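You operate a simulated robot arm through the tools that you are given. There is no shell and no other tool. Be economical: measure what you need, move in short steps, check, and stop when the job is done.

The job below is to be done with a simulated two-armed robot. You get a single attempt, and the scene is never put back.

## Task
Pick up the blue drain plug with one hand, pass it to the other hand and put it on the top of the black drain mat. Fetch the sanding block and set it on the green pack. Put one of the waste cards from the top of the orange bench in the shallow grey tray. Put the dye cup marked "60 L" from the top of the grey bench on top of the thin shank and the dye cup labelled "80 L" on the top of the orange bench. Take the white plug on the top of the red bench and put it away on the top of the green bench. Open the blue drawer. Any order will do. Set down upright: blue drain plug, dye cup.

It is judged by the outcome, as a careful person would: the job done as asked, and still so three seconds after it is handed in. It fails if anything else is knocked over, pushed out of place, dropped, spilled or broken.

## Robot
Two 7-joint arms with two-finger parallel grippers on one trunk, on a base that drives. Base frame: it is fixed to the floor where the robot stands at the start and does not move with it; the origin is under the middle of the robot, x ahead of it, y to its left, z up; the surface under the hand at the start is at about z = 820. Readings come in mm, degrees, newtons and seconds.
The left shoulder is at the start at [24, 173, 1467], the right one opposite. With the tool pointing down near the work surface each hand reaches from about 100 to 500 mm from the robot's upright axis, wherever it stands, measured 20 degrees to its own side. Places, roughly: blue drain plug (6x6x10 cm) [500, 100, 900]; blue drawer [-1000, -1700, 900]; dye cup [500, -4250, 1000]; green pack [1750, -2500, 750]; sanding block (8x6x5 cm) [1300, -3400, 200]; shallow grey tray (29x15x5 cm) [1200, -2800, 800]; thin shank [500, -4750, 1000]; top of the black drain mat (20x13 cm) [400, -600, 840]; top of the green bench [1200, -3200, 800]; top of the orange bench [1200, -4900, 800]; waste card [1250, -4250, 1000]; white plug (6x6x5 cm) [1700, -8000, 800]. Payload 3.6 kg a hand.
The tool frame of a hand sits at the grasp point between the pads (the TCP): z along the fingers, y along the line on which they close. The tips reach 30 mm beyond it. The gripper opens to 110 mm. The fingers are 20 mm wide and 10 mm thick; the gripper's body (48 by 112 mm) begins 55 mm behind the TCP.
Orientation is told as [roll, pitch, yaw] about the base's x, y, z axes, in that order, counted from this pose: with the fingers straight down and closing along the base's y, the tool's x points along the base's -x, its y along +y and its z along -z.

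## Interface
- The arms move only by the tool step_arm. It takes "left_increments", "right_increments" or both (then of equal length, played together; a hand with none holds still); each is a list of rows, each a list of 2 entries, a list of its own where there are three numbers: the shift along the tool's x, y, z in units of 200 mm (1.0 is 200 mm), then the turn, a rotation vector about the tool's x, y, z in units of 90 degrees (1.0 is 90 degrees). In form: [[[tx, ty, tz], [ax, ay, az]], ...]. A call has 1 to 10 rows; each row is the pose to reach, as a shift and turn from the pose commanded when the call began, along the tool's axes at that moment. "left_grip" and "right_grip" are, for a hand that has rows, the gripper command, from -1 (shut) to 1 (fully open), values between in proportion, set as the call begins (left out, the last holds). A call with a number of a shift or a turn outside -1 to 1 is refused whole. Each row takes 0.2 s and may step no farther than 50 mm and 8.6 degrees from the row before; otherwise, or with a gripper value out of range, the whole call is refused. A pose out of reach is approached as far as the arm can. The call stops where the force on the tool passes 40 N (or 10 N more than at its start, if that is more) or the arm is blocked; 0.2 s more then pass. The fingers move at their own pace (about 153 mm/s each) and stop on an object; they squeeze with about 43 N. The grip force told is the motor's: it shows also when the fingers shut on nothing. Time passes only in rows, and 0.2 s behind the last, so rows that repeat a pose let the fingers close. The reply holds the time, the measured pose of the TCP, the force on the tool along the base axes, the opening and the grip force, in the units named above and with some noise, with the torque about the TCP (base axes, N m) and any sound that the robot's microphone picked up.
- Cameras (640 x 400 px; columns grow to the right, rows downward): "scene" is now at [75.5, -27.2, 1609.7]; the picture's right is [-0.43, -0.90, -0.00], its down [-0.77, 0.36, -0.52] and it looks along [0.47, -0.22, -0.86] (base axes); focal length 271 px, centre (320, 200). "left" rides on the left gripper at [72, -17, -103] in its tool frame; the picture's right is [0.23, 0.97, 0.00], its down [-0.76, 0.18, -0.62] and it looks along [-0.61, 0.14, 0.78] (tool axes); focal length 222 px, centre (320, 200). "right" rides on the right gripper at [72, 17, -103] in its tool frame; the picture's right is [-0.23, 0.97, 0.00], its down [-0.76, -0.18, -0.62] and it looks along [-0.61, -0.14, 0.78] (tool axes); focal length 222 px, centre (320, 200). There is no depth. A picture from a camera that has moved, and an enlarged one, comes with that camera's place and axes in the base frame and with its lens.
- capture(camera): a new picture of that camera. No time passes.
- raise_lower(by): slides the trunk up (or, below 0, down) by that many mm; the arms and the scene camera ride with it, the base frame stays. It gives what a move gives, with no picture.
- drive_base(legs): drives the robot by 1 to 6 legs, each [ahead, left, turn to the left] in mm, mm and degrees, along the robot's own axes; the way and the turn of a leg run together, so that a leg with both is an arc; at most 1500 mm and 180 degrees a leg. The arms and the cameras ride along, it lands a little off, and it stops where it bumps. It gives what a move gives.
- head_to(pan, tilt): turns the head with the scene camera to pan (to the left, within 86 degrees either way) and tilt (down, from -29 to 69), counted from straight ahead of the robot. It gives what a move gives.
- zoom(camera, box): a new picture of the part [left, top, right, bottom] of that camera's present view, enlarged. No time passes.
- hand_in(): hands the job in; it is judged then, once.

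Go step by step. Nothing tells you exact positions but the pictures and the camera data: compare them with the known pose of the tool, close in by small moves and look again before you grip or let go. The budget is 207 turns and 202 pictures, counting those below and the enlarged ones. Unless the task says otherwise, let go and move clear before handing in, and close with one line.

The tools are called after "Call:" as a command line: name --argument value ..., lists and objects as JSON in quotes. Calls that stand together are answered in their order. step_arm: Moves the arms, as the interface text tells. Its arguments: {"type":"object","properties":{"left_increments":{"type":"array"},"left_grip":{"type":"number"},"right_increments":{"type":"array"},"right_grip":{"type":"number"}},"required":[]} The other tools are called the same way: raise_lower (by) slides the trunk up or down; drive_base (legs) drives the base; head_to (pan, tilt) turns the head that bears the scene camera; capture (camera) takes a picture; zoom (camera, box) takes an enlarged picture of a part of a camera's view; hand_in () hands the job in.

At the start:

```text
t: 0.0
left_eef_pos: [284.0, 100.5, 1043.0]
left_orientation: [18.6, -0.1, 0.1]
left_ft_force: [-0.5, -0.5, -0.9]
left_ft_torque: [0.0, -0.01, 0.02]
left_gripper_width: 110.0
left_grip_force: 0.0
right_eef_pos: [262.2, -395.1, 1071.5]
right_orientation: [0.0, 0.0, 0.0]
right_ft_force: [0.1, -0.3, -0.1]
right_ft_torque: [0.02, 0.02, -0.02]
right_gripper_width: 110.1
right_grip_force: 0.1
trunk travel left (down, up): [-581.0, 182.0]
robot x, y, heading: [-2.7, -0.7, -0.1]
head pan, tilt: [-25.2, 58.9]
```

scene: 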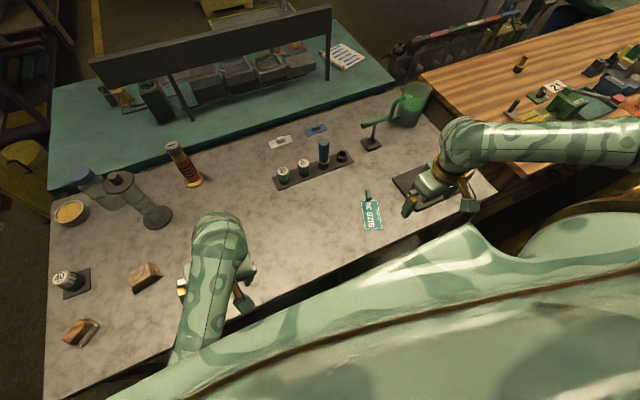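
right: 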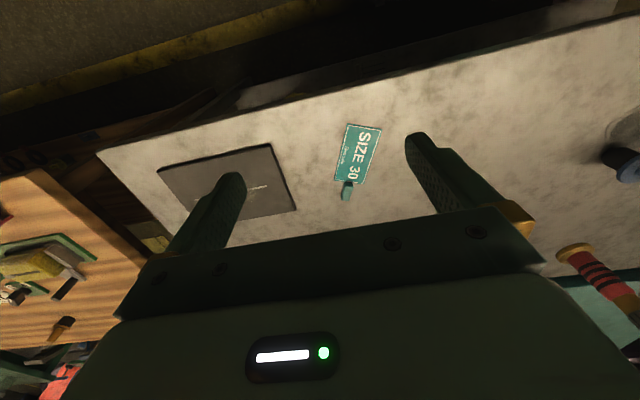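
left: 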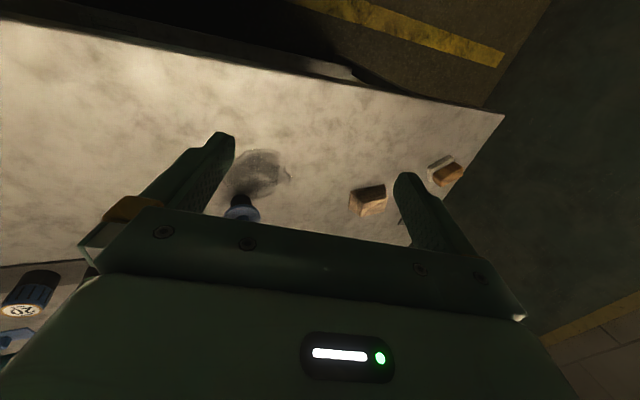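

I'll take a closer look at the bench first, before I move anything.

Call:
zoom --camera "scene" --box '[40, 120, 440, 370]'

Call:
zoom --camera "left" --box '[0, 100, 480, 400]'

```text
1.60 times, centred on (240, 245) of scene
camera zoom: at [75.5, -27.2, 1609.7], right [-0.43, -0.9, 0.0], down [-0.77, 0.36, -0.52], along [0.47, -0.22, -0.86], focal length 434 px, centre (448, 128)
```

zoom: 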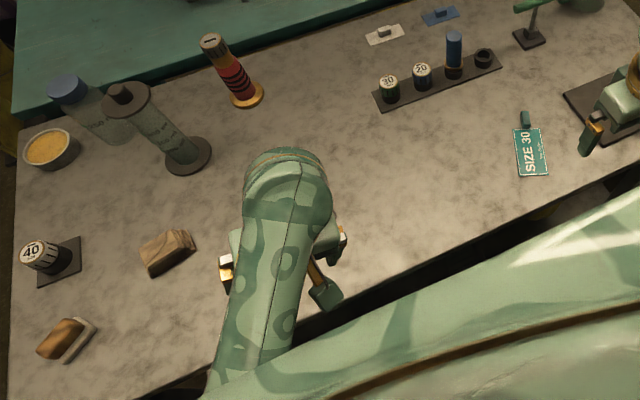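

```text
1.33 times, centred on (240, 250) of left
camera zoom: at [211.0, 50.9, 1134.9], right [-0.23, 0.92, 0.31], down [0.76, -0.03, 0.65], along [0.61, 0.39, -0.7], focal length 296 px, centre (427, 133)
```

zoom: 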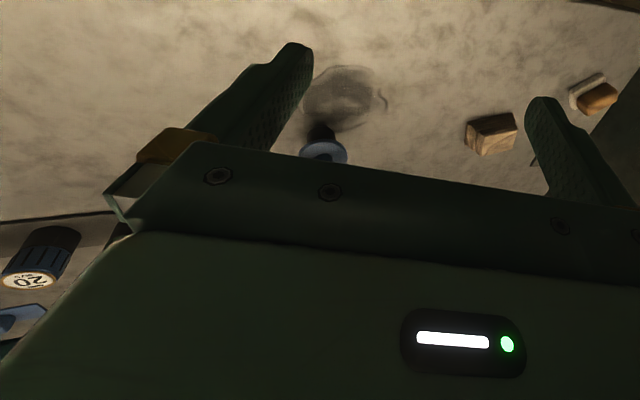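

The blue plug is hidden behind the left arm, at about [430, 70]. I'll level the left hand, move it aside and look again.

Call:
step_arm --left_increments '[[[0.07, 0.2, -0.01], [0.0517, 0, 0]], [[0.14, 0.4, -0.02], [0.1033, 0, 0]], [[0.2, 0.6, -0.03], [0.155, 0, 0]], [[0.27, 0.8, -0.045], [0.2067, 0, 0]]]'

Call:
capture --camera "scene"

Call:
capture --camera "left"

```text
t: 0.7
left_eef_pos: [251.8, 259.1, 1078.5]
left_orientation: [18.9, -0.6, -2.6]
left_ft_force: [0.1, -0.1, -0.2]
left_ft_torque: [-0.02, 0.01, 0.04]
left_gripper_width: 110.3
left_grip_force: 0.0
right_eef_pos: [262.1, -395.5, 1070.8]
right_orientation: [0.0, 0.1, 0.1]
right_ft_force: [0.8, 0.4, 0.4]
right_ft_torque: [-0.01, 0.04, 0.02]
right_gripper_width: 110.1
right_grip_force: 0.0
trunk travel left (down, up): [-581.0, 182.0]
robot x, y, heading: [1.8, -0.6, 0.2]
head pan, tilt: [-25.2, 58.9]
stopped in row 3 (left hand): the arm was blocked; the commanded pose is now the measured one
```

```text
196 pictures are left
camera scene: at [75.5, -26.4, 1609.8], right [-0.43, -0.9, 0.0], down [-0.77, 0.36, -0.52], along [0.47, -0.22, -0.86], focal length 271 px, centre (320, 200)
```

scene: 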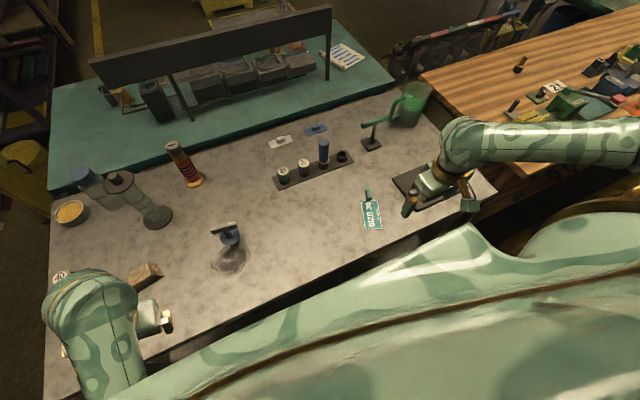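

```text
195 pictures are left
camera left: at [176.8, 210.7, 1169.3], right [-0.19, 0.93, 0.31], down [0.75, -0.07, 0.65], along [0.63, 0.36, -0.69], focal length 222 px, centre (320, 200)
```

left: 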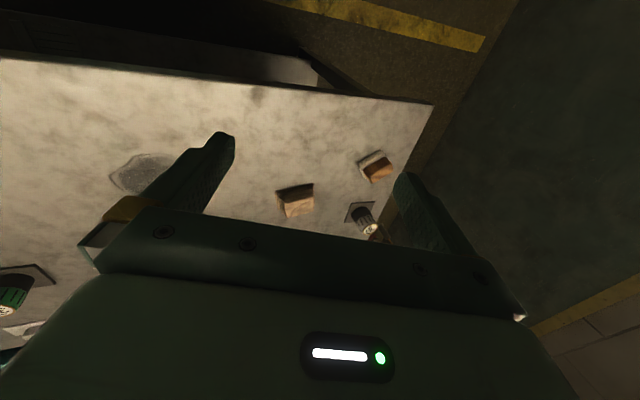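

Call:
zoom --camera "scene" --box '[180, 200, 276, 290]'

Call:
zoom --camera "scene" --box '[360, 130, 500, 230]'

```text
4.44 times, centred on (228, 245) of scene
camera zoom: at [75.5, -26.4, 1609.8], right [-0.43, -0.9, 0.0], down [-0.77, 0.36, -0.52], along [0.47, -0.22, -0.86], focal length 1205 px, centre (729, 0)
```

zoom: 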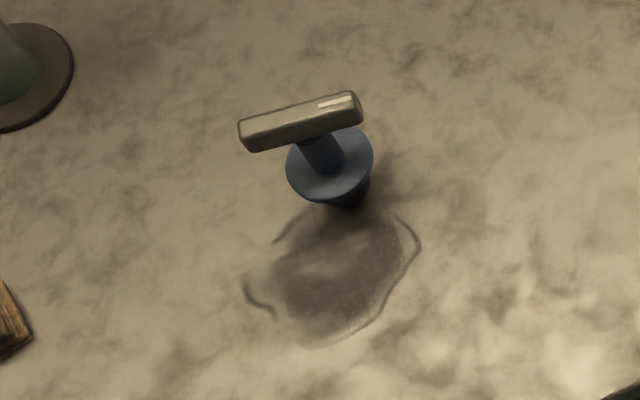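

```text
4.00 times, centred on (430, 180) of scene
camera zoom: at [75.5, -26.4, 1609.8], right [-0.43, -0.9, 0.0], down [-0.77, 0.36, -0.52], along [0.47, -0.22, -0.86], focal length 1085 px, centre (-120, 280)
```

zoom: 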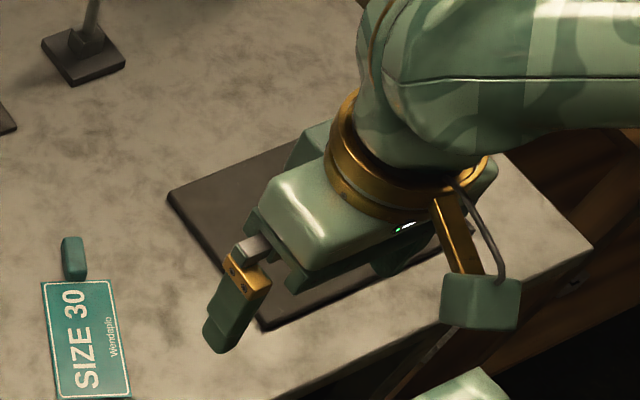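

The plug has a T-handle whose bar runs nearly along base y, centred near [490, 77, 915]. Left will take one end of the bar and right the other. First I'll check that the left wrist can reorient in a freer place.

Call:
step_arm --left_increments '[[[-0.1, -0.15, -0.03], [0.07, 0, 0]], [[-0.2, -0.3, -0.06], [0.14, 0, 0]], [[-0.3, -0.4, -0.08], [0.21, 0, 0]]]'

Call:
step_arm --left_increments '[[[0, 0, 0], [0, 0, 0.09]], [[0, 0, 0], [0, 0, 0.18]], [[0, 0, 0], [0, 0, 0.27]], [[0, 0, 0], [0, 0, 0.36]], [[0, 0, 0], [0, 0, 0.45]], [[0, 0, 0], [0, 0, 0.54]], [[0, 0, 0], [0, 0, 0.63]], [[0, 0, 0], [0, 0, 0.72]], [[0, 0, 0], [0, 0, 0.81]], [[0, 0, 0], [0, 0, 0.9]]]'

```text
t: 1.3
left_eef_pos: [274.5, 291.9, 1071.3]
left_orientation: [22.3, 1.2, -4.8]
left_ft_force: [0.4, -0.4, 1.4]
left_ft_torque: [0.0, 0.0, 0.01]
left_gripper_width: 110.0
left_grip_force: 0.1
right_eef_pos: [262.8, -395.1, 1071.9]
right_orientation: [0.1, 0.0, 0.0]
right_ft_force: [-0.3, -1.0, -0.6]
right_ft_torque: [0.01, 0.02, -0.03]
right_gripper_width: 109.9
right_grip_force: 0.0
trunk travel left (down, up): [-581.0, 182.0]
robot x, y, heading: [2.4, -2.7, 0.0]
head pan, tilt: [-25.2, 58.9]
stopped in row 2 (left hand): the arm was blocked; the commanded pose is now the measured one
```

```text
t: 2.5
left_eef_pos: [271.6, 341.6, 1078.6]
left_orientation: [23.3, 20.7, -40.5]
left_ft_force: [-0.7, 0.1, 0.3]
left_ft_torque: [-0.04, 0.02, 0.01]
left_gripper_width: 110.0
left_grip_force: 0.1
right_eef_pos: [261.7, -396.0, 1071.5]
right_orientation: [0.0, 0.1, 0.0]
right_ft_force: [0.9, 0.3, -0.2]
right_ft_torque: [0.03, -0.01, -0.02]
right_gripper_width: 109.8
right_grip_force: 0.0
trunk travel left (down, up): [-581.0, 182.0]
robot x, y, heading: [-0.7, 0.2, -0.1]
head pan, tilt: [-25.2, 58.9]
stopped in row 5 (left hand): the arm was blocked; the commanded pose is now the measured one
```

The left arm is drifting to +y instead of following, so I'll look at how it sits.

Call:
capture --camera "scene"

Call:
step_arm --left_increments '[[[0, 0, 0], [0, 0, 0]]]'

```text
192 pictures are left
camera scene: at [75.3, -27.1, 1609.8], right [-0.43, -0.9, 0.0], down [-0.77, 0.37, -0.52], along [0.47, -0.22, -0.86], focal length 271 px, centre (320, 200)
```

scene: 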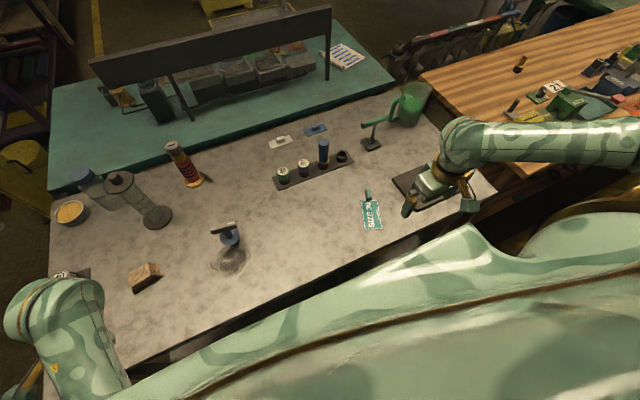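

```text
t: 2.9
left_eef_pos: [270.7, 339.7, 1078.8]
left_orientation: [23.3, 20.6, -40.7]
left_ft_force: [0.3, 0.3, -0.5]
left_ft_torque: [0.02, 0.0, 0.01]
left_gripper_width: 109.6
left_grip_force: 0.0
right_eef_pos: [261.9, -396.6, 1071.9]
right_orientation: [0.0, 0.0, 0.1]
right_ft_force: [-0.3, -0.1, -1.3]
right_ft_torque: [0.01, 0.01, 0.04]
right_gripper_width: 109.9
right_grip_force: 0.0
trunk travel left (down, up): [-581.0, 182.0]
robot x, y, heading: [-0.6, 0.5, -0.1]
head pan, tilt: [-25.2, 58.9]
```

Call:
step_arm --left_increments '[[[-0.125, -0.053, -0.113], [0, 0, 0]], [[-0.25, -0.107, -0.227], [0, 0, 0]], [[-0.375, -0.16, -0.34], [0, 0, 0]]]'

```text
t: 3.5
left_eef_pos: [286.1, 350.1, 1102.0]
left_orientation: [32.6, 28.6, -38.6]
left_ft_force: [-0.4, -0.1, 0.3]
left_ft_torque: [-0.01, -0.01, 0.0]
left_gripper_width: 110.1
left_grip_force: 0.1
right_eef_pos: [262.0, -395.6, 1070.4]
right_orientation: [0.0, 0.0, 0.0]
right_ft_force: [-0.4, 0.3, -0.4]
right_ft_torque: [-0.01, -0.02, 0.03]
right_gripper_width: 110.1
right_grip_force: 0.0
trunk travel left (down, up): [-581.0, 182.0]
robot x, y, heading: [-2.0, -1.0, -0.2]
head pan, tilt: [-25.2, 58.9]
stopped in row 2 (left hand): the arm was blocked; the commanded pose is now the measured one
```

Call:
head_to --pan 45 --tilt 50

Call:
capture --camera "scene"

Call:
capture --camera "left"

```text
t: 4.9
left_eef_pos: [286.8, 348.6, 1101.9]
left_orientation: [32.3, 28.6, -38.7]
left_ft_force: [0.8, 0.4, 0.6]
left_ft_torque: [0.01, -0.02, 0.03]
left_gripper_width: 109.8
left_grip_force: 0.0
right_eef_pos: [263.1, -395.1, 1072.5]
right_orientation: [0.0, 0.0, 0.0]
right_ft_force: [0.4, -0.5, 0.2]
right_ft_torque: [0.0, -0.01, -0.04]
right_gripper_width: 109.9
right_grip_force: 0.0
trunk travel left (down, up): [-581.0, 182.0]
robot x, y, heading: [3.3, 0.9, -0.0]
head pan, tilt: [45.0, 50.0]
```

```text
191 pictures are left
camera scene: at [68.5, 56.2, 1621.0], right [0.71, -0.71, 0.0], down [-0.54, -0.54, -0.64], along [0.45, 0.45, -0.77], focal length 271 px, centre (320, 200)
```

scene: 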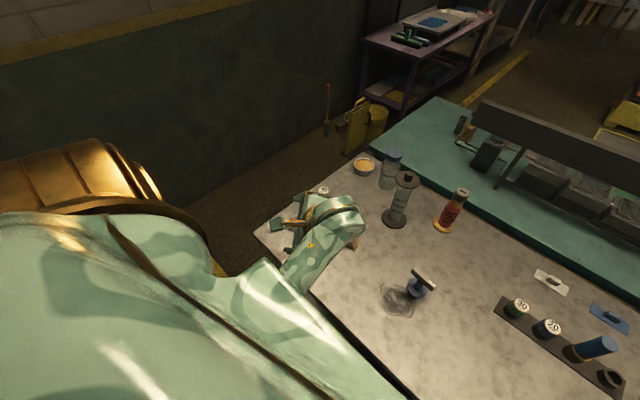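

```text
190 pictures are left
camera left: at [220.6, 309.4, 1204.7], right [0.55, 0.61, 0.57], down [0.64, -0.75, 0.18], along [0.53, 0.26, -0.8], focal length 222 px, centre (320, 200)
```

left: 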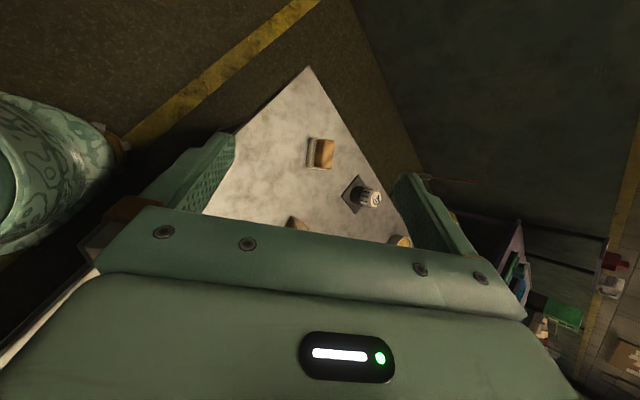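

I'll level the hand while bringing it forward, down and inward, in small rows.

Call:
step_arm --left_increments '[[[-0.12, -0.033, -0.014], [0.056, -0.0225, -0.0625]], [[-0.245, -0.066, -0.028], [0.1115, -0.045, -0.125]], [[-0.367, -0.1, -0.041], [0.167, -0.0675, -0.1875]], [[-0.49, -0.132, -0.055], [0.223, -0.09, -0.25]], [[-0.61, -0.165, -0.07], [0.279, -0.1125, -0.3125]], [[-0.735, -0.2, -0.083], [0.3345, -0.135, -0.375]], [[-0.857, -0.232, -0.096], [0.39, -0.1575, -0.4375]], [[-0.98, -0.265, -0.11], [0.446, -0.18, -0.5]]]'

Call:
capture --camera "scene"

```text
t: 5.5
left_eef_pos: [304.3, 390.9, 1099.0]
left_orientation: [37.2, 26.5, -27.3]
left_ft_force: [0.3, 0.6, 0.5]
left_ft_torque: [0.0, 0.01, -0.04]
left_gripper_width: 110.1
left_grip_force: 0.1
right_eef_pos: [263.3, -396.6, 1071.3]
right_orientation: [0.0, 0.0, 0.2]
right_ft_force: [-0.3, 0.5, 0.3]
right_ft_torque: [0.01, 0.02, -0.01]
right_gripper_width: 110.1
right_grip_force: 0.0
trunk travel left (down, up): [-581.0, 182.0]
robot x, y, heading: [-1.1, -0.6, -0.1]
head pan, tilt: [45.0, 50.0]
stopped in row 3 (left hand): the arm was blocked; the commanded pose is now the measured one
```

```text
189 pictures are left
camera scene: at [69.1, 56.7, 1621.0], right [0.71, -0.71, 0.0], down [-0.54, -0.54, -0.64], along [0.45, 0.45, -0.77], focal length 271 px, centre (320, 200)
```

scene: 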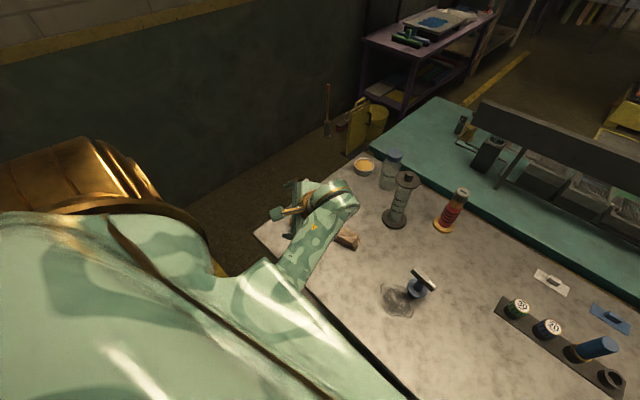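

Call:
step_arm --left_increments '[[[0, 0, 0], [0.04, 0, 0]], [[0, 0, 0], [0.04, 0, 0]], [[0, 0, 0], [0.04, 0, 0]]]'

Call:
step_arm --left_increments '[[[-0.1, 0, 0], [0, 0, 0]], [[-0.1, 0, 0], [0, 0, 0]], [[-0.1, 0, 0], [0, 0, 0]]]'

Call:
step_arm --left_increments '[[[0, 0, 0.1], [0, 0, 0]], [[0, 0, 0.1], [0, 0, 0]], [[0, 0, 0.1], [0, 0, 0]]]'

```text
t: 6.3
left_eef_pos: [301.0, 402.6, 1101.9]
left_orientation: [35.5, 27.8, -26.5]
left_ft_force: [0.1, -0.1, 0.7]
left_ft_torque: [0.02, -0.02, -0.02]
left_gripper_width: 110.1
left_grip_force: 0.0
right_eef_pos: [263.4, -395.8, 1071.4]
right_orientation: [0.0, 0.0, 0.0]
right_ft_force: [0.4, -0.4, -0.1]
right_ft_torque: [-0.02, 0.02, 0.01]
right_gripper_width: 109.8
right_grip_force: 0.2
trunk travel left (down, up): [-581.0, 182.0]
robot x, y, heading: [-2.0, 0.1, -0.1]
head pan, tilt: [45.0, 50.0]
```

```text
t: 7.1
left_eef_pos: [317.6, 403.9, 1096.9]
left_orientation: [37.0, 28.3, -25.6]
left_ft_force: [0.7, -0.1, 0.0]
left_ft_torque: [-0.02, -0.02, 0.04]
left_gripper_width: 109.8
left_grip_force: 0.1
right_eef_pos: [261.9, -395.4, 1071.5]
right_orientation: [0.0, 0.0, 0.0]
right_ft_force: [0.5, -0.4, 0.2]
right_ft_torque: [0.0, 0.01, 0.03]
right_gripper_width: 110.1
right_grip_force: 0.2
trunk travel left (down, up): [-581.0, 182.0]
robot x, y, heading: [-0.3, -1.3, -0.4]
head pan, tilt: [45.0, 50.0]
```

```text
t: 7.9
left_eef_pos: [316.5, 414.4, 1082.4]
left_orientation: [36.6, 28.0, -25.9]
left_ft_force: [0.6, -0.8, 0.0]
left_ft_torque: [0.03, 0.0, -0.01]
left_gripper_width: 110.0
left_grip_force: 0.1
right_eef_pos: [262.8, -396.1, 1071.1]
right_orientation: [0.1, 0.0, 0.0]
right_ft_force: [0.0, -0.5, -0.8]
right_ft_torque: [0.04, 0.02, 0.01]
right_gripper_width: 110.3
right_grip_force: 0.1
trunk travel left (down, up): [-581.0, 182.0]
robot x, y, heading: [0.3, -1.9, -0.2]
head pan, tilt: [45.0, 50.0]
```

The blocked motions look like an elbow-flexion limit, with the hand too close to the shoulder. I'll extend the arm forward and down to free it.

Call:
step_arm --left_increments '[[[-0.115, -0.038, 0.025], [0, 0, 0]], [[-0.23, -0.076, 0.05], [0, 0, 0]], [[-0.345, -0.114, 0.075], [0, 0, 0]], [[-0.46, -0.152, 0.1], [0, 0, 0]], [[-0.575, -0.19, 0.125], [0, 0, 0]], [[-0.69, -0.229, 0.149], [0, 0, 0]]]'

```text
t: 9.5
left_eef_pos: [395.8, 373.7, 976.0]
left_orientation: [38.1, 28.3, -24.0]
left_ft_force: [-0.2, -0.2, 0.6]
left_ft_torque: [-0.02, 0.0, 0.0]
left_gripper_width: 109.9
left_grip_force: 0.0
right_eef_pos: [261.7, -395.7, 1072.7]
right_orientation: [0.0, -0.1, 0.1]
right_ft_force: [0.6, -0.2, -0.1]
right_ft_torque: [0.03, 0.01, 0.01]
right_gripper_width: 109.9
right_grip_force: 0.2
trunk travel left (down, up): [-581.0, 182.0]
robot x, y, heading: [2.1, 0.9, -0.2]
head pan, tilt: [45.0, 50.0]
stopped in row 6 (left hand): the arm was blocked; the commanded pose is now the measured one
```

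Call:
step_arm --left_increments '[[[0, 0, 0], [0.0678, -0.0303, -0.051]], [[0, 0, 0], [0.1355, -0.0606, -0.102]], [[0, 0, 0], [0.203, -0.0909, -0.153]], [[0, 0, 0], [0.271, -0.121, -0.204]], [[0, 0, 0], [0.3387, -0.1515, -0.255]], [[0, 0, 0], [0.406, -0.182, -0.306]], [[0, 0, 0], [0.474, -0.212, -0.357]]]'

Call:
capture --camera "scene"

```text
t: 11.1
left_eef_pos: [395.0, 372.2, 975.4]
left_orientation: [-0.1, 0.1, 0.0]
left_ft_force: [-0.1, -0.6, 0.0]
left_ft_torque: [-0.02, 0.04, 0.01]
left_gripper_width: 110.1
left_grip_force: 0.0
right_eef_pos: [262.2, -396.1, 1071.6]
right_orientation: [0.1, -0.1, 0.0]
right_ft_force: [-0.2, -0.5, -0.7]
right_ft_torque: [-0.02, -0.01, -0.03]
right_gripper_width: 110.1
right_grip_force: 0.0
trunk travel left (down, up): [-581.0, 182.0]
robot x, y, heading: [-3.8, 0.7, -0.1]
head pan, tilt: [45.0, 50.0]
```

```text
188 pictures are left
camera scene: at [68.7, 56.3, 1621.0], right [0.71, -0.71, 0.0], down [-0.54, -0.54, -0.64], along [0.45, 0.45, -0.77], focal length 271 px, centre (320, 200)
```

scene: 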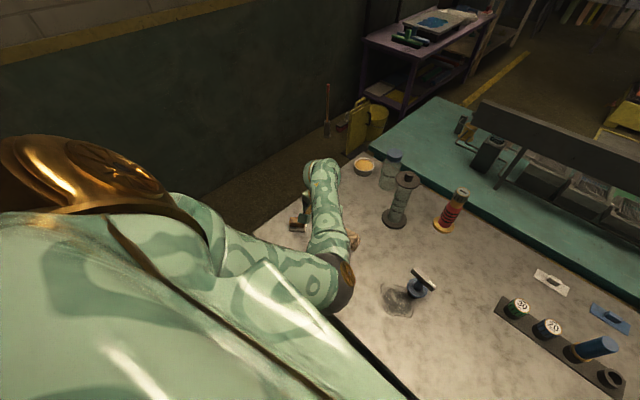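

The left hand is level and following commands again. Now I'll yaw it so it closes across the bar.

Call:
step_arm --left_increments '[[[0, 0, 0], [0, 0, 0.095]], [[0, 0, 0], [0, 0, 0.19]], [[0, 0, 0], [0, 0, 0.285]], [[0, 0, 0], [0, 0, 0.38]], [[0, 0, 0], [0, 0, 0.475]], [[0, 0, 0], [0, 0, 0.57]], [[0, 0, 0], [0, 0, 0.665]], [[0, 0, 0], [0, 0, 0.76]], [[0, 0, 0], [0, 0, 0.855]], [[0, 0, 0], [0, 0, 0.95]]]'

```text
t: 13.3
left_eef_pos: [394.8, 372.2, 975.2]
left_orientation: [-0.2, -0.1, -85.7]
left_ft_force: [-0.1, -0.1, -0.4]
left_ft_torque: [-0.01, -0.01, -0.01]
left_gripper_width: 110.1
left_grip_force: 0.1
right_eef_pos: [261.9, -395.5, 1071.9]
right_orientation: [0.0, -0.1, -0.1]
right_ft_force: [-1.1, 0.4, 0.2]
right_ft_torque: [0.02, -0.01, 0.0]
right_gripper_width: 110.1
right_grip_force: 0.0
trunk travel left (down, up): [-581.0, 182.0]
robot x, y, heading: [-0.1, 4.7, 0.0]
head pan, tilt: [45.0, 50.0]
```

Call:
step_arm --left_increments '[[[-0.19, 0.06, 0], [0, 0, 0.033]], [[-0.385, 0.12, 0], [0, 0, 0.066]], [[-0.58, 0.18, 0], [0, 0, 0.1]], [[-0.77, 0.243, 0], [0, 0, 0.131]]]'

Call:
step_arm --left_increments '[[[0, 0, 0], [0, -0.074, 0]], [[0, 0, 0], [0, -0.148, 0]], [[0, 0, 0], [0, -0.222, 0]]]'

Call:
capture --camera "left"

Call:
capture --camera "scene"

```text
t: 14.3
left_eef_pos: [456.6, 218.9, 974.3]
left_orientation: [-0.2, -0.1, -97.3]
left_ft_force: [-0.5, -0.1, -0.2]
left_ft_torque: [0.01, 0.04, -0.01]
left_gripper_width: 110.2
left_grip_force: 0.0
right_eef_pos: [262.4, -397.0, 1071.9]
right_orientation: [-0.1, -0.1, 0.0]
right_ft_force: [0.1, 0.3, -0.6]
right_ft_torque: [0.01, 0.0, 0.05]
right_gripper_width: 109.8
right_grip_force: 0.0
trunk travel left (down, up): [-581.0, 182.0]
robot x, y, heading: [-4.8, 2.1, 0.2]
head pan, tilt: [45.0, 50.0]
```

```text
t: 15.1
left_eef_pos: [455.4, 222.4, 974.4]
left_orientation: [-0.2, -20.1, -97.3]
left_ft_force: [-0.2, -0.6, 0.3]
left_ft_torque: [-0.03, 0.03, 0.0]
left_gripper_width: 110.2
left_grip_force: 0.0
right_eef_pos: [263.0, -395.5, 1071.9]
right_orientation: [-0.1, 0.0, 0.1]
right_ft_force: [0.0, 0.4, 0.2]
right_ft_torque: [-0.04, 0.0, -0.03]
right_gripper_width: 109.9
right_grip_force: 0.1
trunk travel left (down, up): [-581.0, 182.0]
robot x, y, heading: [-2.0, 0.3, -0.1]
head pan, tilt: [45.0, 50.0]
```

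```text
187 pictures are left
camera left: at [451.4, 326.1, 1046.5], right [0.99, 0.09, -0.08], down [0.12, -0.52, 0.85], along [0.03, -0.85, -0.52], focal length 222 px, centre (320, 200)
```

left: 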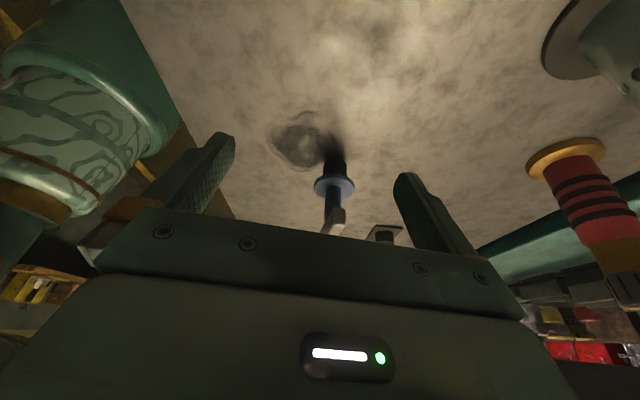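

```text
186 pictures are left
camera scene: at [68.8, 57.0, 1621.0], right [0.71, -0.71, 0.0], down [-0.54, -0.54, -0.64], along [0.45, 0.45, -0.77], focal length 271 px, centre (320, 200)
```

scene: 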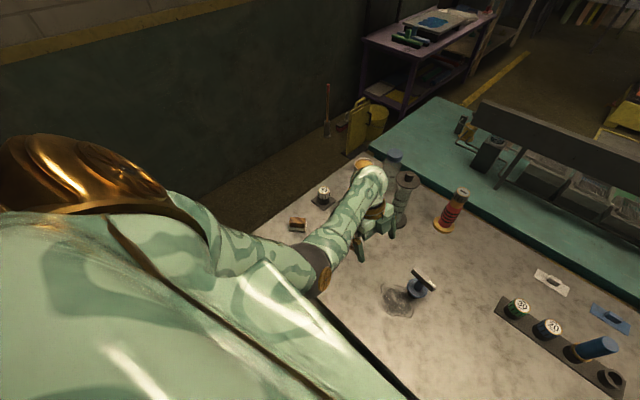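

Call:
zoom --camera "left" --box '[240, 100, 440, 250]'

```text
2.67 times, centred on (340, 175) of left
camera zoom: at [451.4, 326.1, 1046.5], right [0.99, 0.09, -0.08], down [0.12, -0.52, 0.85], along [0.03, -0.85, -0.52], focal length 592 px, centre (267, 267)
```

zoom: 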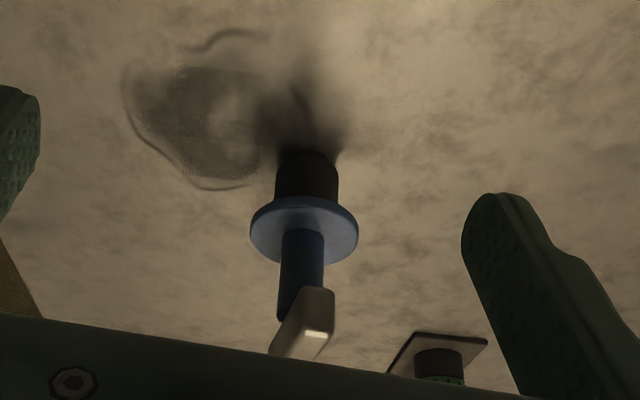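

The bar is 73 mm long and centred near [477, 72], at about z 915–930. I'll move over its left end with a 10° outward tilt.

Call:
step_arm --left_increments '[[[-0.188, 0.07, 0.068], [0, 0.037, 0]], [[-0.375, 0.139, 0.137], [0, 0.074, 0]], [[-0.563, 0.208, 0.205], [0, 0.111, 0]]]'

Call:
capture --camera "left"

Call:
zoom --camera "scene" --box '[340, 180, 480, 330]'

```text
t: 15.9
left_eef_pos: [482.8, 98.1, 975.7]
left_orientation: [-0.3, -10.2, -97.4]
left_ft_force: [0.8, -0.4, -0.4]
left_ft_torque: [-0.01, 0.02, 0.01]
left_gripper_width: 110.1
left_grip_force: 0.1
right_eef_pos: [262.6, -397.3, 1070.2]
right_orientation: [0.0, 0.1, 0.2]
right_ft_force: [-0.6, -0.6, -0.5]
right_ft_torque: [-0.01, -0.02, -0.03]
right_gripper_width: 110.1
right_grip_force: 0.0
trunk travel left (down, up): [-581.0, 182.0]
robot x, y, heading: [2.9, 1.8, -0.1]
head pan, tilt: [45.0, 50.0]
```

```text
184 pictures are left
camera left: at [475.8, 187.7, 1064.1], right [0.99, 0.1, -0.04], down [0.1, -0.66, 0.75], along [0.04, -0.75, -0.66], focal length 222 px, centre (320, 200)
```

left: 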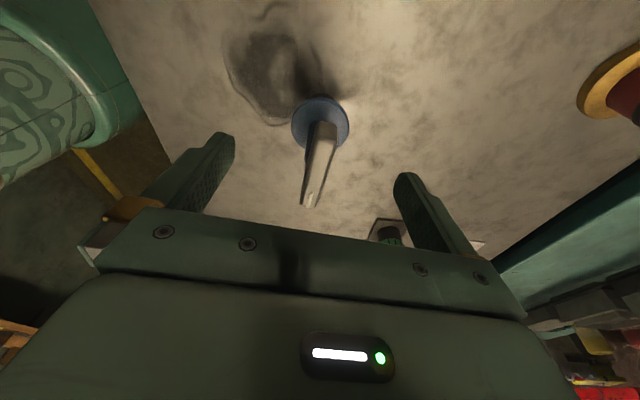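

```text
2.67 times, centred on (410, 255) of scene
camera zoom: at [69.1, 54.7, 1621.0], right [0.71, -0.71, 0.0], down [-0.54, -0.54, -0.64], along [0.45, 0.46, -0.77], focal length 723 px, centre (80, 53)
```

zoom: 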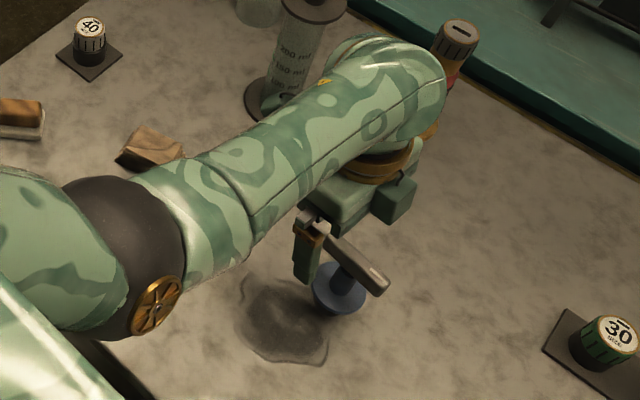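

Call:
step_arm --left_increments '[[[0.021, -0.008, 0.123], [0, 0, 0]], [[0.042, -0.015, 0.247], [0, 0, 0]]]'

Call:
capture --camera "left"

Call:
zoom --camera "scene" --box '[380, 220, 460, 320]'

```text
t: 16.5
left_eef_pos: [479.3, 97.9, 923.9]
left_orientation: [-0.2, -10.1, -97.3]
left_ft_force: [1.0, 0.9, -0.7]
left_ft_torque: [0.01, -0.03, -0.03]
left_gripper_width: 110.2
left_grip_force: 0.1
right_eef_pos: [262.7, -396.7, 1070.9]
right_orientation: [0.0, 0.1, 0.1]
right_ft_force: [1.0, -0.1, 0.2]
right_ft_torque: [0.04, 0.01, -0.01]
right_gripper_width: 109.9
right_grip_force: 0.2
trunk travel left (down, up): [-581.0, 182.0]
robot x, y, heading: [-1.3, -0.0, 0.3]
head pan, tilt: [45.0, 50.0]
```

```text
182 pictures are left
camera left: at [473.0, 187.1, 1013.5], right [0.99, 0.1, -0.04], down [0.1, -0.66, 0.75], along [0.04, -0.75, -0.66], focal length 222 px, centre (320, 200)
```

left: 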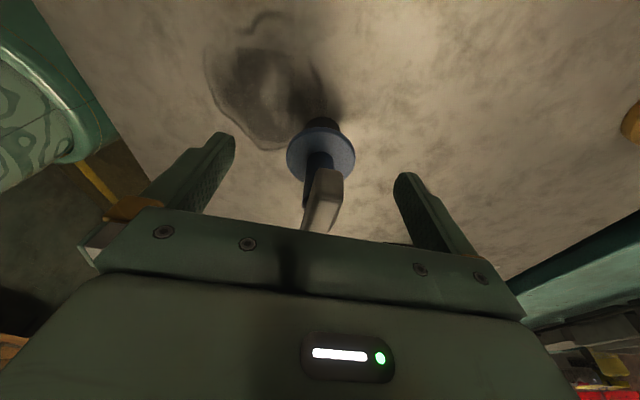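

```text
4.00 times, centred on (420, 270) of scene
camera zoom: at [69.2, 55.9, 1621.0], right [0.71, -0.71, 0.0], down [-0.54, -0.54, -0.64], along [0.45, 0.45, -0.77], focal length 1085 px, centre (-80, -80)
```

zoom: 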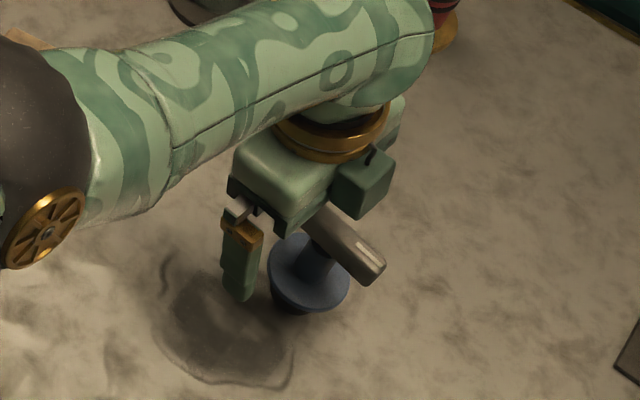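

Call:
step_arm --left_increments '[[[0, 0, 0], [0, 0, 0]], [[0, 0, 0], [0, 0, 0]], [[0, 0, 0], [0, 0, 0]], [[0, 0, 0], [0, 0, 0]]]' --left_grip -1

Call:
capture --camera "left"

Call:
zoom --camera "scene" --box '[380, 220, 460, 320]'

```text
t: 17.5
left_eef_pos: [479.3, 97.1, 925.6]
left_orientation: [-0.2, -10.1, -97.3]
left_ft_force: [2.6, -0.4, 0.1]
left_ft_torque: [0.04, -0.23, 0.03]
left_gripper_width: 15.7
left_grip_force: 43.4
right_eef_pos: [262.9, -396.9, 1071.8]
right_orientation: [0.0, 0.0, -0.1]
right_ft_force: [0.6, 0.0, 0.7]
right_ft_torque: [0.02, -0.05, 0.0]
right_gripper_width: 110.0
right_grip_force: 0.1
trunk travel left (down, up): [-581.0, 182.0]
robot x, y, heading: [3.0, 1.3, 0.1]
head pan, tilt: [45.0, 50.0]
```

```text
180 pictures are left
camera left: at [472.9, 187.4, 1013.8], right [0.99, 0.1, -0.04], down [0.1, -0.66, 0.75], along [0.04, -0.75, -0.66], focal length 222 px, centre (320, 200)
```

left: 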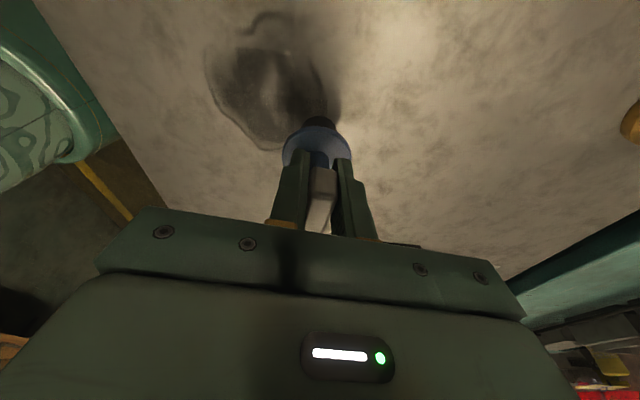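

```text
4.00 times, centred on (420, 270) of scene
camera zoom: at [68.9, 56.2, 1621.0], right [0.71, -0.71, 0.0], down [-0.54, -0.54, -0.64], along [0.45, 0.45, -0.77], focal length 1085 px, centre (-80, -80)
```

zoom: 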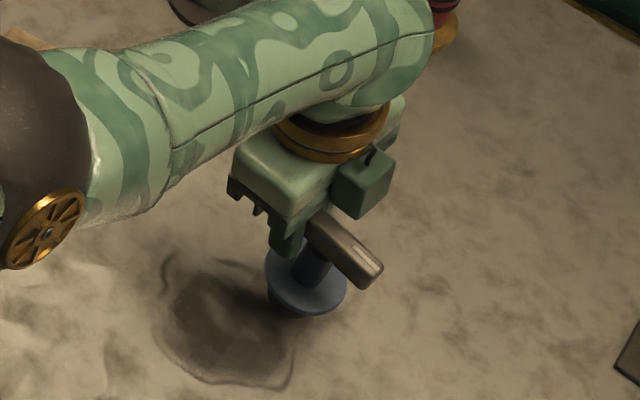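

Call:
step_arm --left_increments '[[[-0.027, 0, -0.148], [0, 0, 0]], [[-0.053, 0, -0.295], [0, 0, 0]], [[-0.166, -0.01, -0.275], [0, 0, 0]], [[-0.28, -0.02, -0.255], [0, 0, 0]]]'

Call:
head_to --pan -10 --tilt 58

Call:
capture --camera "scene"

Call:
capture --camera "left"

```text
t: 18.5
left_eef_pos: [471.3, 57.6, 985.1]
left_orientation: [-0.3, -9.7, -97.1]
left_ft_force: [-0.3, -0.2, -4.8]
left_ft_torque: [0.05, 0.02, -0.01]
left_gripper_width: 15.7
left_grip_force: 43.4
right_eef_pos: [262.7, -394.7, 1070.7]
right_orientation: [0.0, 0.0, 0.0]
right_ft_force: [1.0, -0.4, 0.5]
right_ft_torque: [0.01, -0.03, 0.0]
right_gripper_width: 110.0
right_grip_force: 0.0
trunk travel left (down, up): [-581.0, 182.0]
robot x, y, heading: [-4.0, -1.5, 0.2]
head pan, tilt: [45.0, 50.0]
```

```text
t: 19.7
left_eef_pos: [471.1, 57.3, 984.7]
left_orientation: [-0.2, -9.8, -97.1]
left_ft_force: [0.9, 0.1, -4.4]
left_ft_torque: [0.1, 0.01, -0.01]
left_gripper_width: 15.3
left_grip_force: 42.8
right_eef_pos: [261.4, -396.6, 1070.5]
right_orientation: [0.0, 0.0, 0.0]
right_ft_force: [0.0, 0.1, 0.0]
right_ft_torque: [0.02, 0.0, -0.02]
right_gripper_width: 110.1
right_grip_force: 0.1
trunk travel left (down, up): [-581.0, 182.0]
robot x, y, heading: [0.1, 3.5, -0.1]
head pan, tilt: [-10.0, 58.0]
```

```text
178 pictures are left
camera scene: at [82.5, -10.1, 1610.8], right [-0.17, -0.98, 0.0], down [-0.84, 0.15, -0.53], along [0.52, -0.09, -0.85], focal length 271 px, centre (320, 200)
```

scene: 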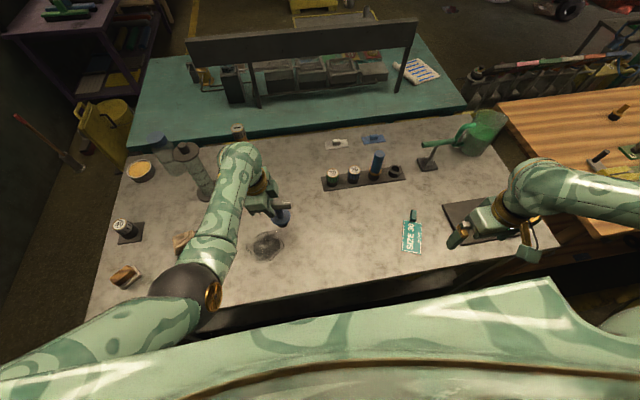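

```text
177 pictures are left
camera left: at [464.3, 146.6, 1073.6], right [0.99, 0.1, -0.04], down [0.1, -0.66, 0.74], along [0.05, -0.74, -0.67], focal length 222 px, centre (320, 200)
```

left: 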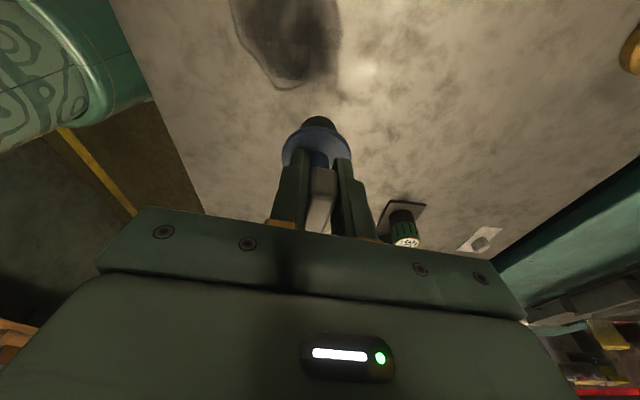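

The plug is held firmly. Now I'll bring the right hand in, with its yaw turned to the opposite side, to a waiting spot near [440, -200].

Call:
step_arm --right_increments '[[[-0.09, 0.05, 0.06], [0, 0, 0]], [[-0.2, 0.1, 0.12], [0, 0, -0.09]], [[-0.3, 0.16, 0.18], [0, 0, -0.18]], [[-0.4, 0.24, 0.24], [0, 0, -0.27]], [[-0.5, 0.32, 0.3], [0, 0, -0.365]], [[-0.6, 0.4, 0.36], [0, 0, -0.46]], [[-0.7, 0.5, 0.42], [0, 0, -0.555]], [[-0.8, 0.6, 0.43], [0, 0, -0.65]], [[-0.87, 0.68, 0.43], [0, 0, -0.74]], [[-0.89, 0.73, 0.43], [0, 0, -0.83]]]'

Call:
capture --camera "right"

```text
t: 21.9
left_eef_pos: [470.3, 57.6, 984.1]
left_orientation: [-0.2, -9.7, -97.2]
left_ft_force: [-0.1, -0.2, -5.1]
left_ft_torque: [0.09, -0.01, -0.02]
left_gripper_width: 15.4
left_grip_force: 43.3
right_eef_pos: [441.6, -250.0, 985.5]
right_orientation: [0.0, 0.3, 74.9]
right_ft_force: [-0.4, -0.1, -0.1]
right_ft_torque: [-0.02, 0.02, 0.04]
right_gripper_width: 109.8
right_grip_force: 0.1
trunk travel left (down, up): [-581.0, 182.0]
robot x, y, heading: [4.2, 0.1, -0.2]
head pan, tilt: [-10.0, 58.0]
```

```text
176 pictures are left
camera right: at [405.6, -314.8, 1088.7], right [-0.88, 0.47, 0.0], down [0.37, 0.69, 0.62], along [0.29, 0.55, -0.78], focal length 222 px, centre (320, 200)
```

right: 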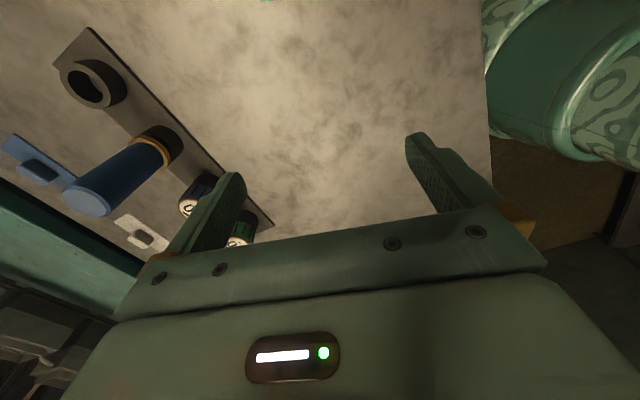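

Call:
step_arm --right_increments '[[[-0.19, 0.025, 0], [0, -0.028, -0.022]], [[-0.375, 0.05, 0], [0, -0.056, -0.045]], [[-0.56, 0.075, 0], [0, -0.083, -0.067]], [[-0.75, 0.1, 0], [0, -0.111, -0.09]]]'

Call:
capture --camera "right"

Call:
zoom --camera "scene" --box '[200, 130, 360, 250]'

```text
t: 22.9
left_eef_pos: [471.0, 59.3, 983.9]
left_orientation: [-0.3, -9.8, -97.1]
left_ft_force: [0.5, -0.4, -4.1]
left_ft_torque: [0.12, -0.01, -0.02]
left_gripper_width: 15.7
left_grip_force: 42.9
right_eef_pos: [459.3, -99.6, 986.2]
right_orientation: [-0.7, -9.8, 82.8]
right_ft_force: [0.1, 0.1, 0.4]
right_ft_torque: [-0.03, -0.03, 0.02]
right_gripper_width: 109.9
right_grip_force: 0.0
trunk travel left (down, up): [-581.0, 182.0]
robot x, y, heading: [-0.1, 4.8, -0.1]
head pan, tilt: [-10.0, 58.0]
```

```text
175 pictures are left
camera right: at [430.0, -185.4, 1075.9], right [-0.94, 0.34, 0.03], down [0.25, 0.62, 0.75], along [0.24, 0.71, -0.66], focal length 222 px, centre (320, 200)
```

right: 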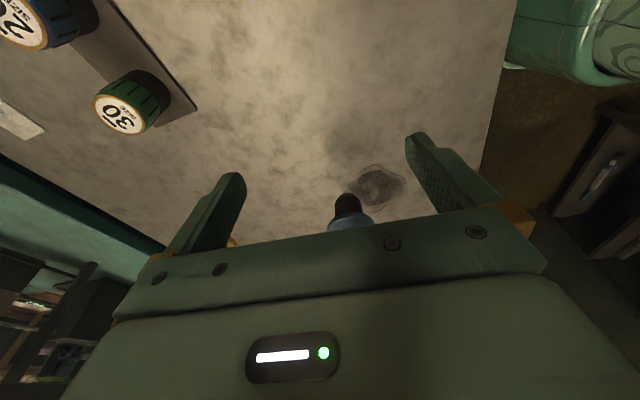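

```text
3.33 times, centred on (280, 190) of scene
camera zoom: at [82.9, -8.5, 1610.8], right [-0.17, -0.98, 0.0], down [-0.84, 0.15, -0.53], along [0.52, -0.09, -0.85], focal length 904 px, centre (453, 233)
```

zoom: 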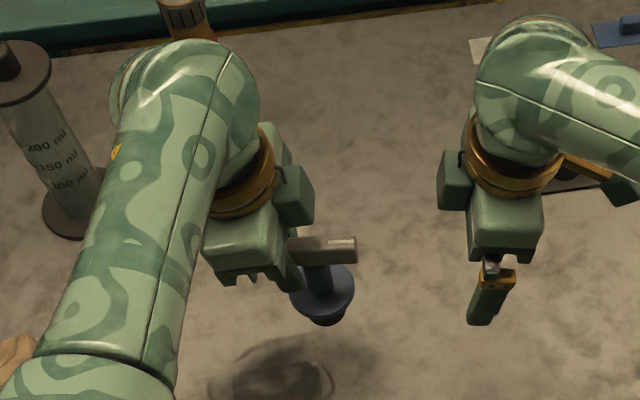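

Both hands carry side boxes that would meet at a 10° tilt, so I'll tilt the right hand to about 40° to keep the bodies apart.

Call:
step_arm --right_increments '[[[0, 0, -0.04], [0, -0.084, 0]], [[0, 0, -0.08], [0, -0.168, 0]], [[0, 0, -0.12], [0, -0.252, 0]], [[0, 0, -0.16], [0, -0.336, 0]]]'

Call:
capture --camera "right"

Call:
zoom --camera "scene" --box '[200, 130, 360, 250]'

```text
t: 23.9
left_eef_pos: [470.2, 57.4, 983.5]
left_orientation: [-0.4, -9.8, -97.0]
left_ft_force: [-0.4, 0.6, -4.4]
left_ft_torque: [0.1, -0.01, 0.0]
left_gripper_width: 15.5
left_grip_force: 42.8
right_eef_pos: [459.3, -104.9, 1017.2]
right_orientation: [-1.1, -40.2, 83.5]
right_ft_force: [-0.5, -0.8, -0.3]
right_ft_torque: [-0.02, -0.02, 0.0]
right_gripper_width: 110.2
right_grip_force: 0.1
trunk travel left (down, up): [-581.0, 182.0]
robot x, y, heading: [-0.9, 0.4, -0.1]
head pan, tilt: [-10.0, 58.0]
```

```text
173 pictures are left
camera right: at [427.2, -225.4, 1049.8], right [-0.95, 0.29, 0.13], down [0.19, 0.16, 0.97], along [0.26, 0.94, -0.2], focal length 222 px, centre (320, 200)
```

right: 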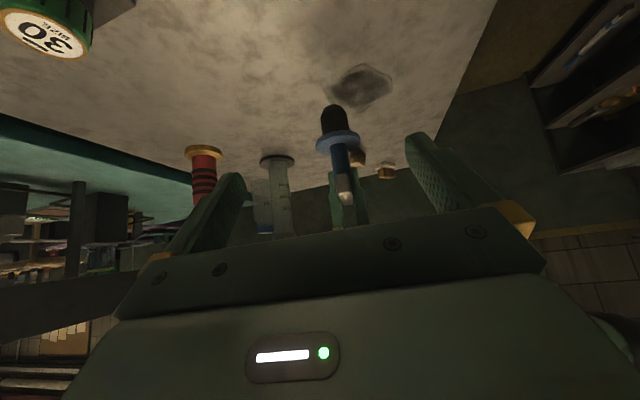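

```text
3.33 times, centred on (280, 190) of scene
camera zoom: at [82.4, -10.4, 1610.8], right [-0.17, -0.98, 0.0], down [-0.84, 0.15, -0.53], along [0.52, -0.09, -0.85], focal length 904 px, centre (453, 233)
```

zoom: 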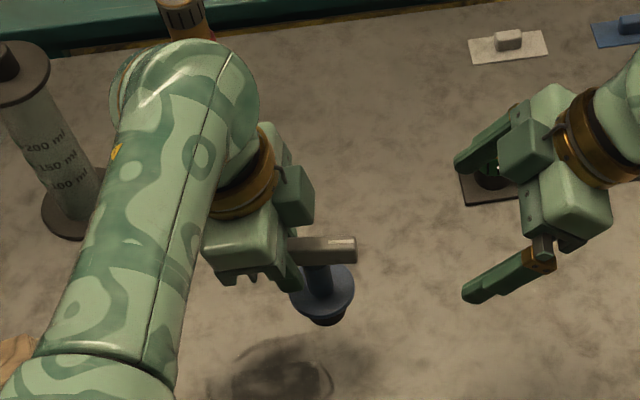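

Call:
zoom --camera "right" --box '[260, 80, 420, 230]'

```text
2.67 times, centred on (340, 155) of right
camera zoom: at [427.2, -225.4, 1049.8], right [-0.95, 0.29, 0.13], down [0.19, 0.16, 0.97], along [0.26, 0.94, -0.2], focal length 592 px, centre (267, 320)
```

zoom: 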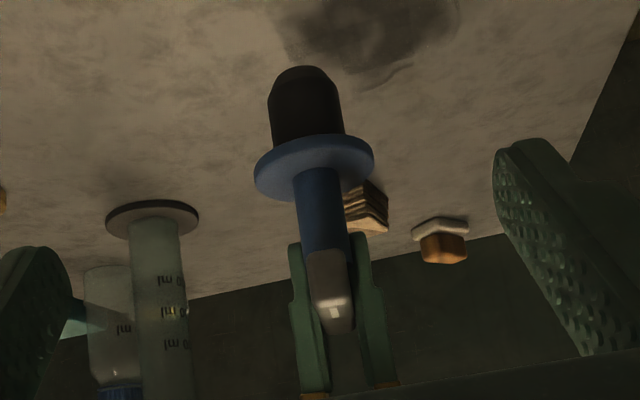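

Call:
step_arm --right_increments '[[[-0.17, 0.02, 0.045], [0, 0, 0]], [[-0.34, 0.041, 0.09], [0, 0, 0]], [[-0.34, 0.04, 0.18], [0, 0, 0]]]'

Call:
zoom --camera "right" --box '[160, 60, 480, 260]'

Call:
zoom --camera "scene" --box '[200, 130, 360, 250]'

```text
t: 24.7
left_eef_pos: [471.0, 58.7, 983.8]
left_orientation: [-0.3, -9.8, -97.1]
left_ft_force: [-0.3, 0.0, -3.5]
left_ft_torque: [0.12, -0.01, 0.01]
left_gripper_width: 15.5
left_grip_force: 42.9
right_eef_pos: [462.1, -28.9, 1031.2]
right_orientation: [-0.9, -40.2, 83.5]
right_ft_force: [0.7, 0.5, 0.5]
right_ft_torque: [0.0, 0.03, 0.03]
right_gripper_width: 109.9
right_grip_force: 0.0
trunk travel left (down, up): [-581.0, 182.0]
robot x, y, heading: [-3.5, -1.7, -0.2]
head pan, tilt: [-10.0, 58.0]
```

```text
2.00 times, centred on (320, 160) of right
camera zoom: at [429.8, -149.1, 1063.9], right [-0.95, 0.3, 0.13], down [0.19, 0.16, 0.97], along [0.27, 0.94, -0.2], focal length 444 px, centre (320, 280)
```

zoom: 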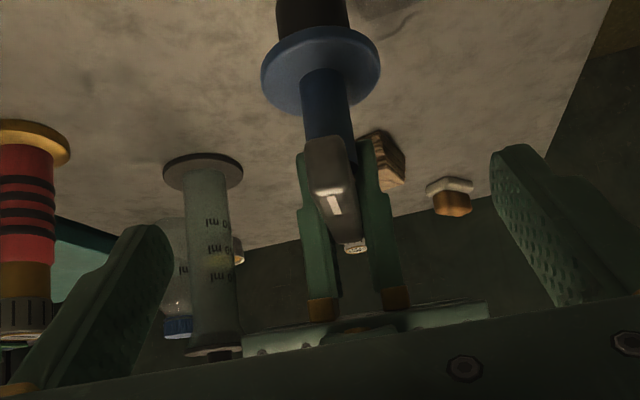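

```text
3.33 times, centred on (280, 190) of scene
camera zoom: at [82.9, -9.8, 1610.7], right [-0.17, -0.98, 0.0], down [-0.84, 0.15, -0.53], along [0.52, -0.09, -0.85], focal length 904 px, centre (453, 233)
```

zoom: 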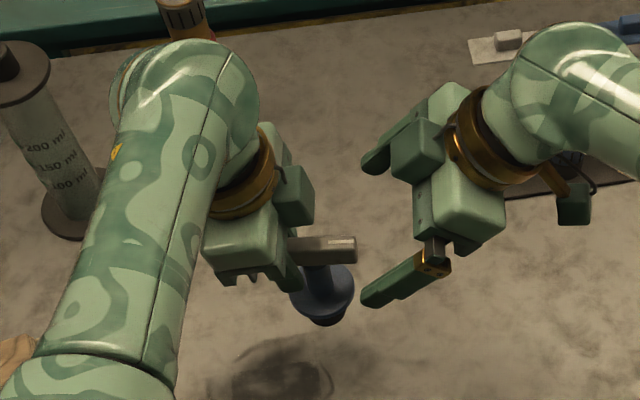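

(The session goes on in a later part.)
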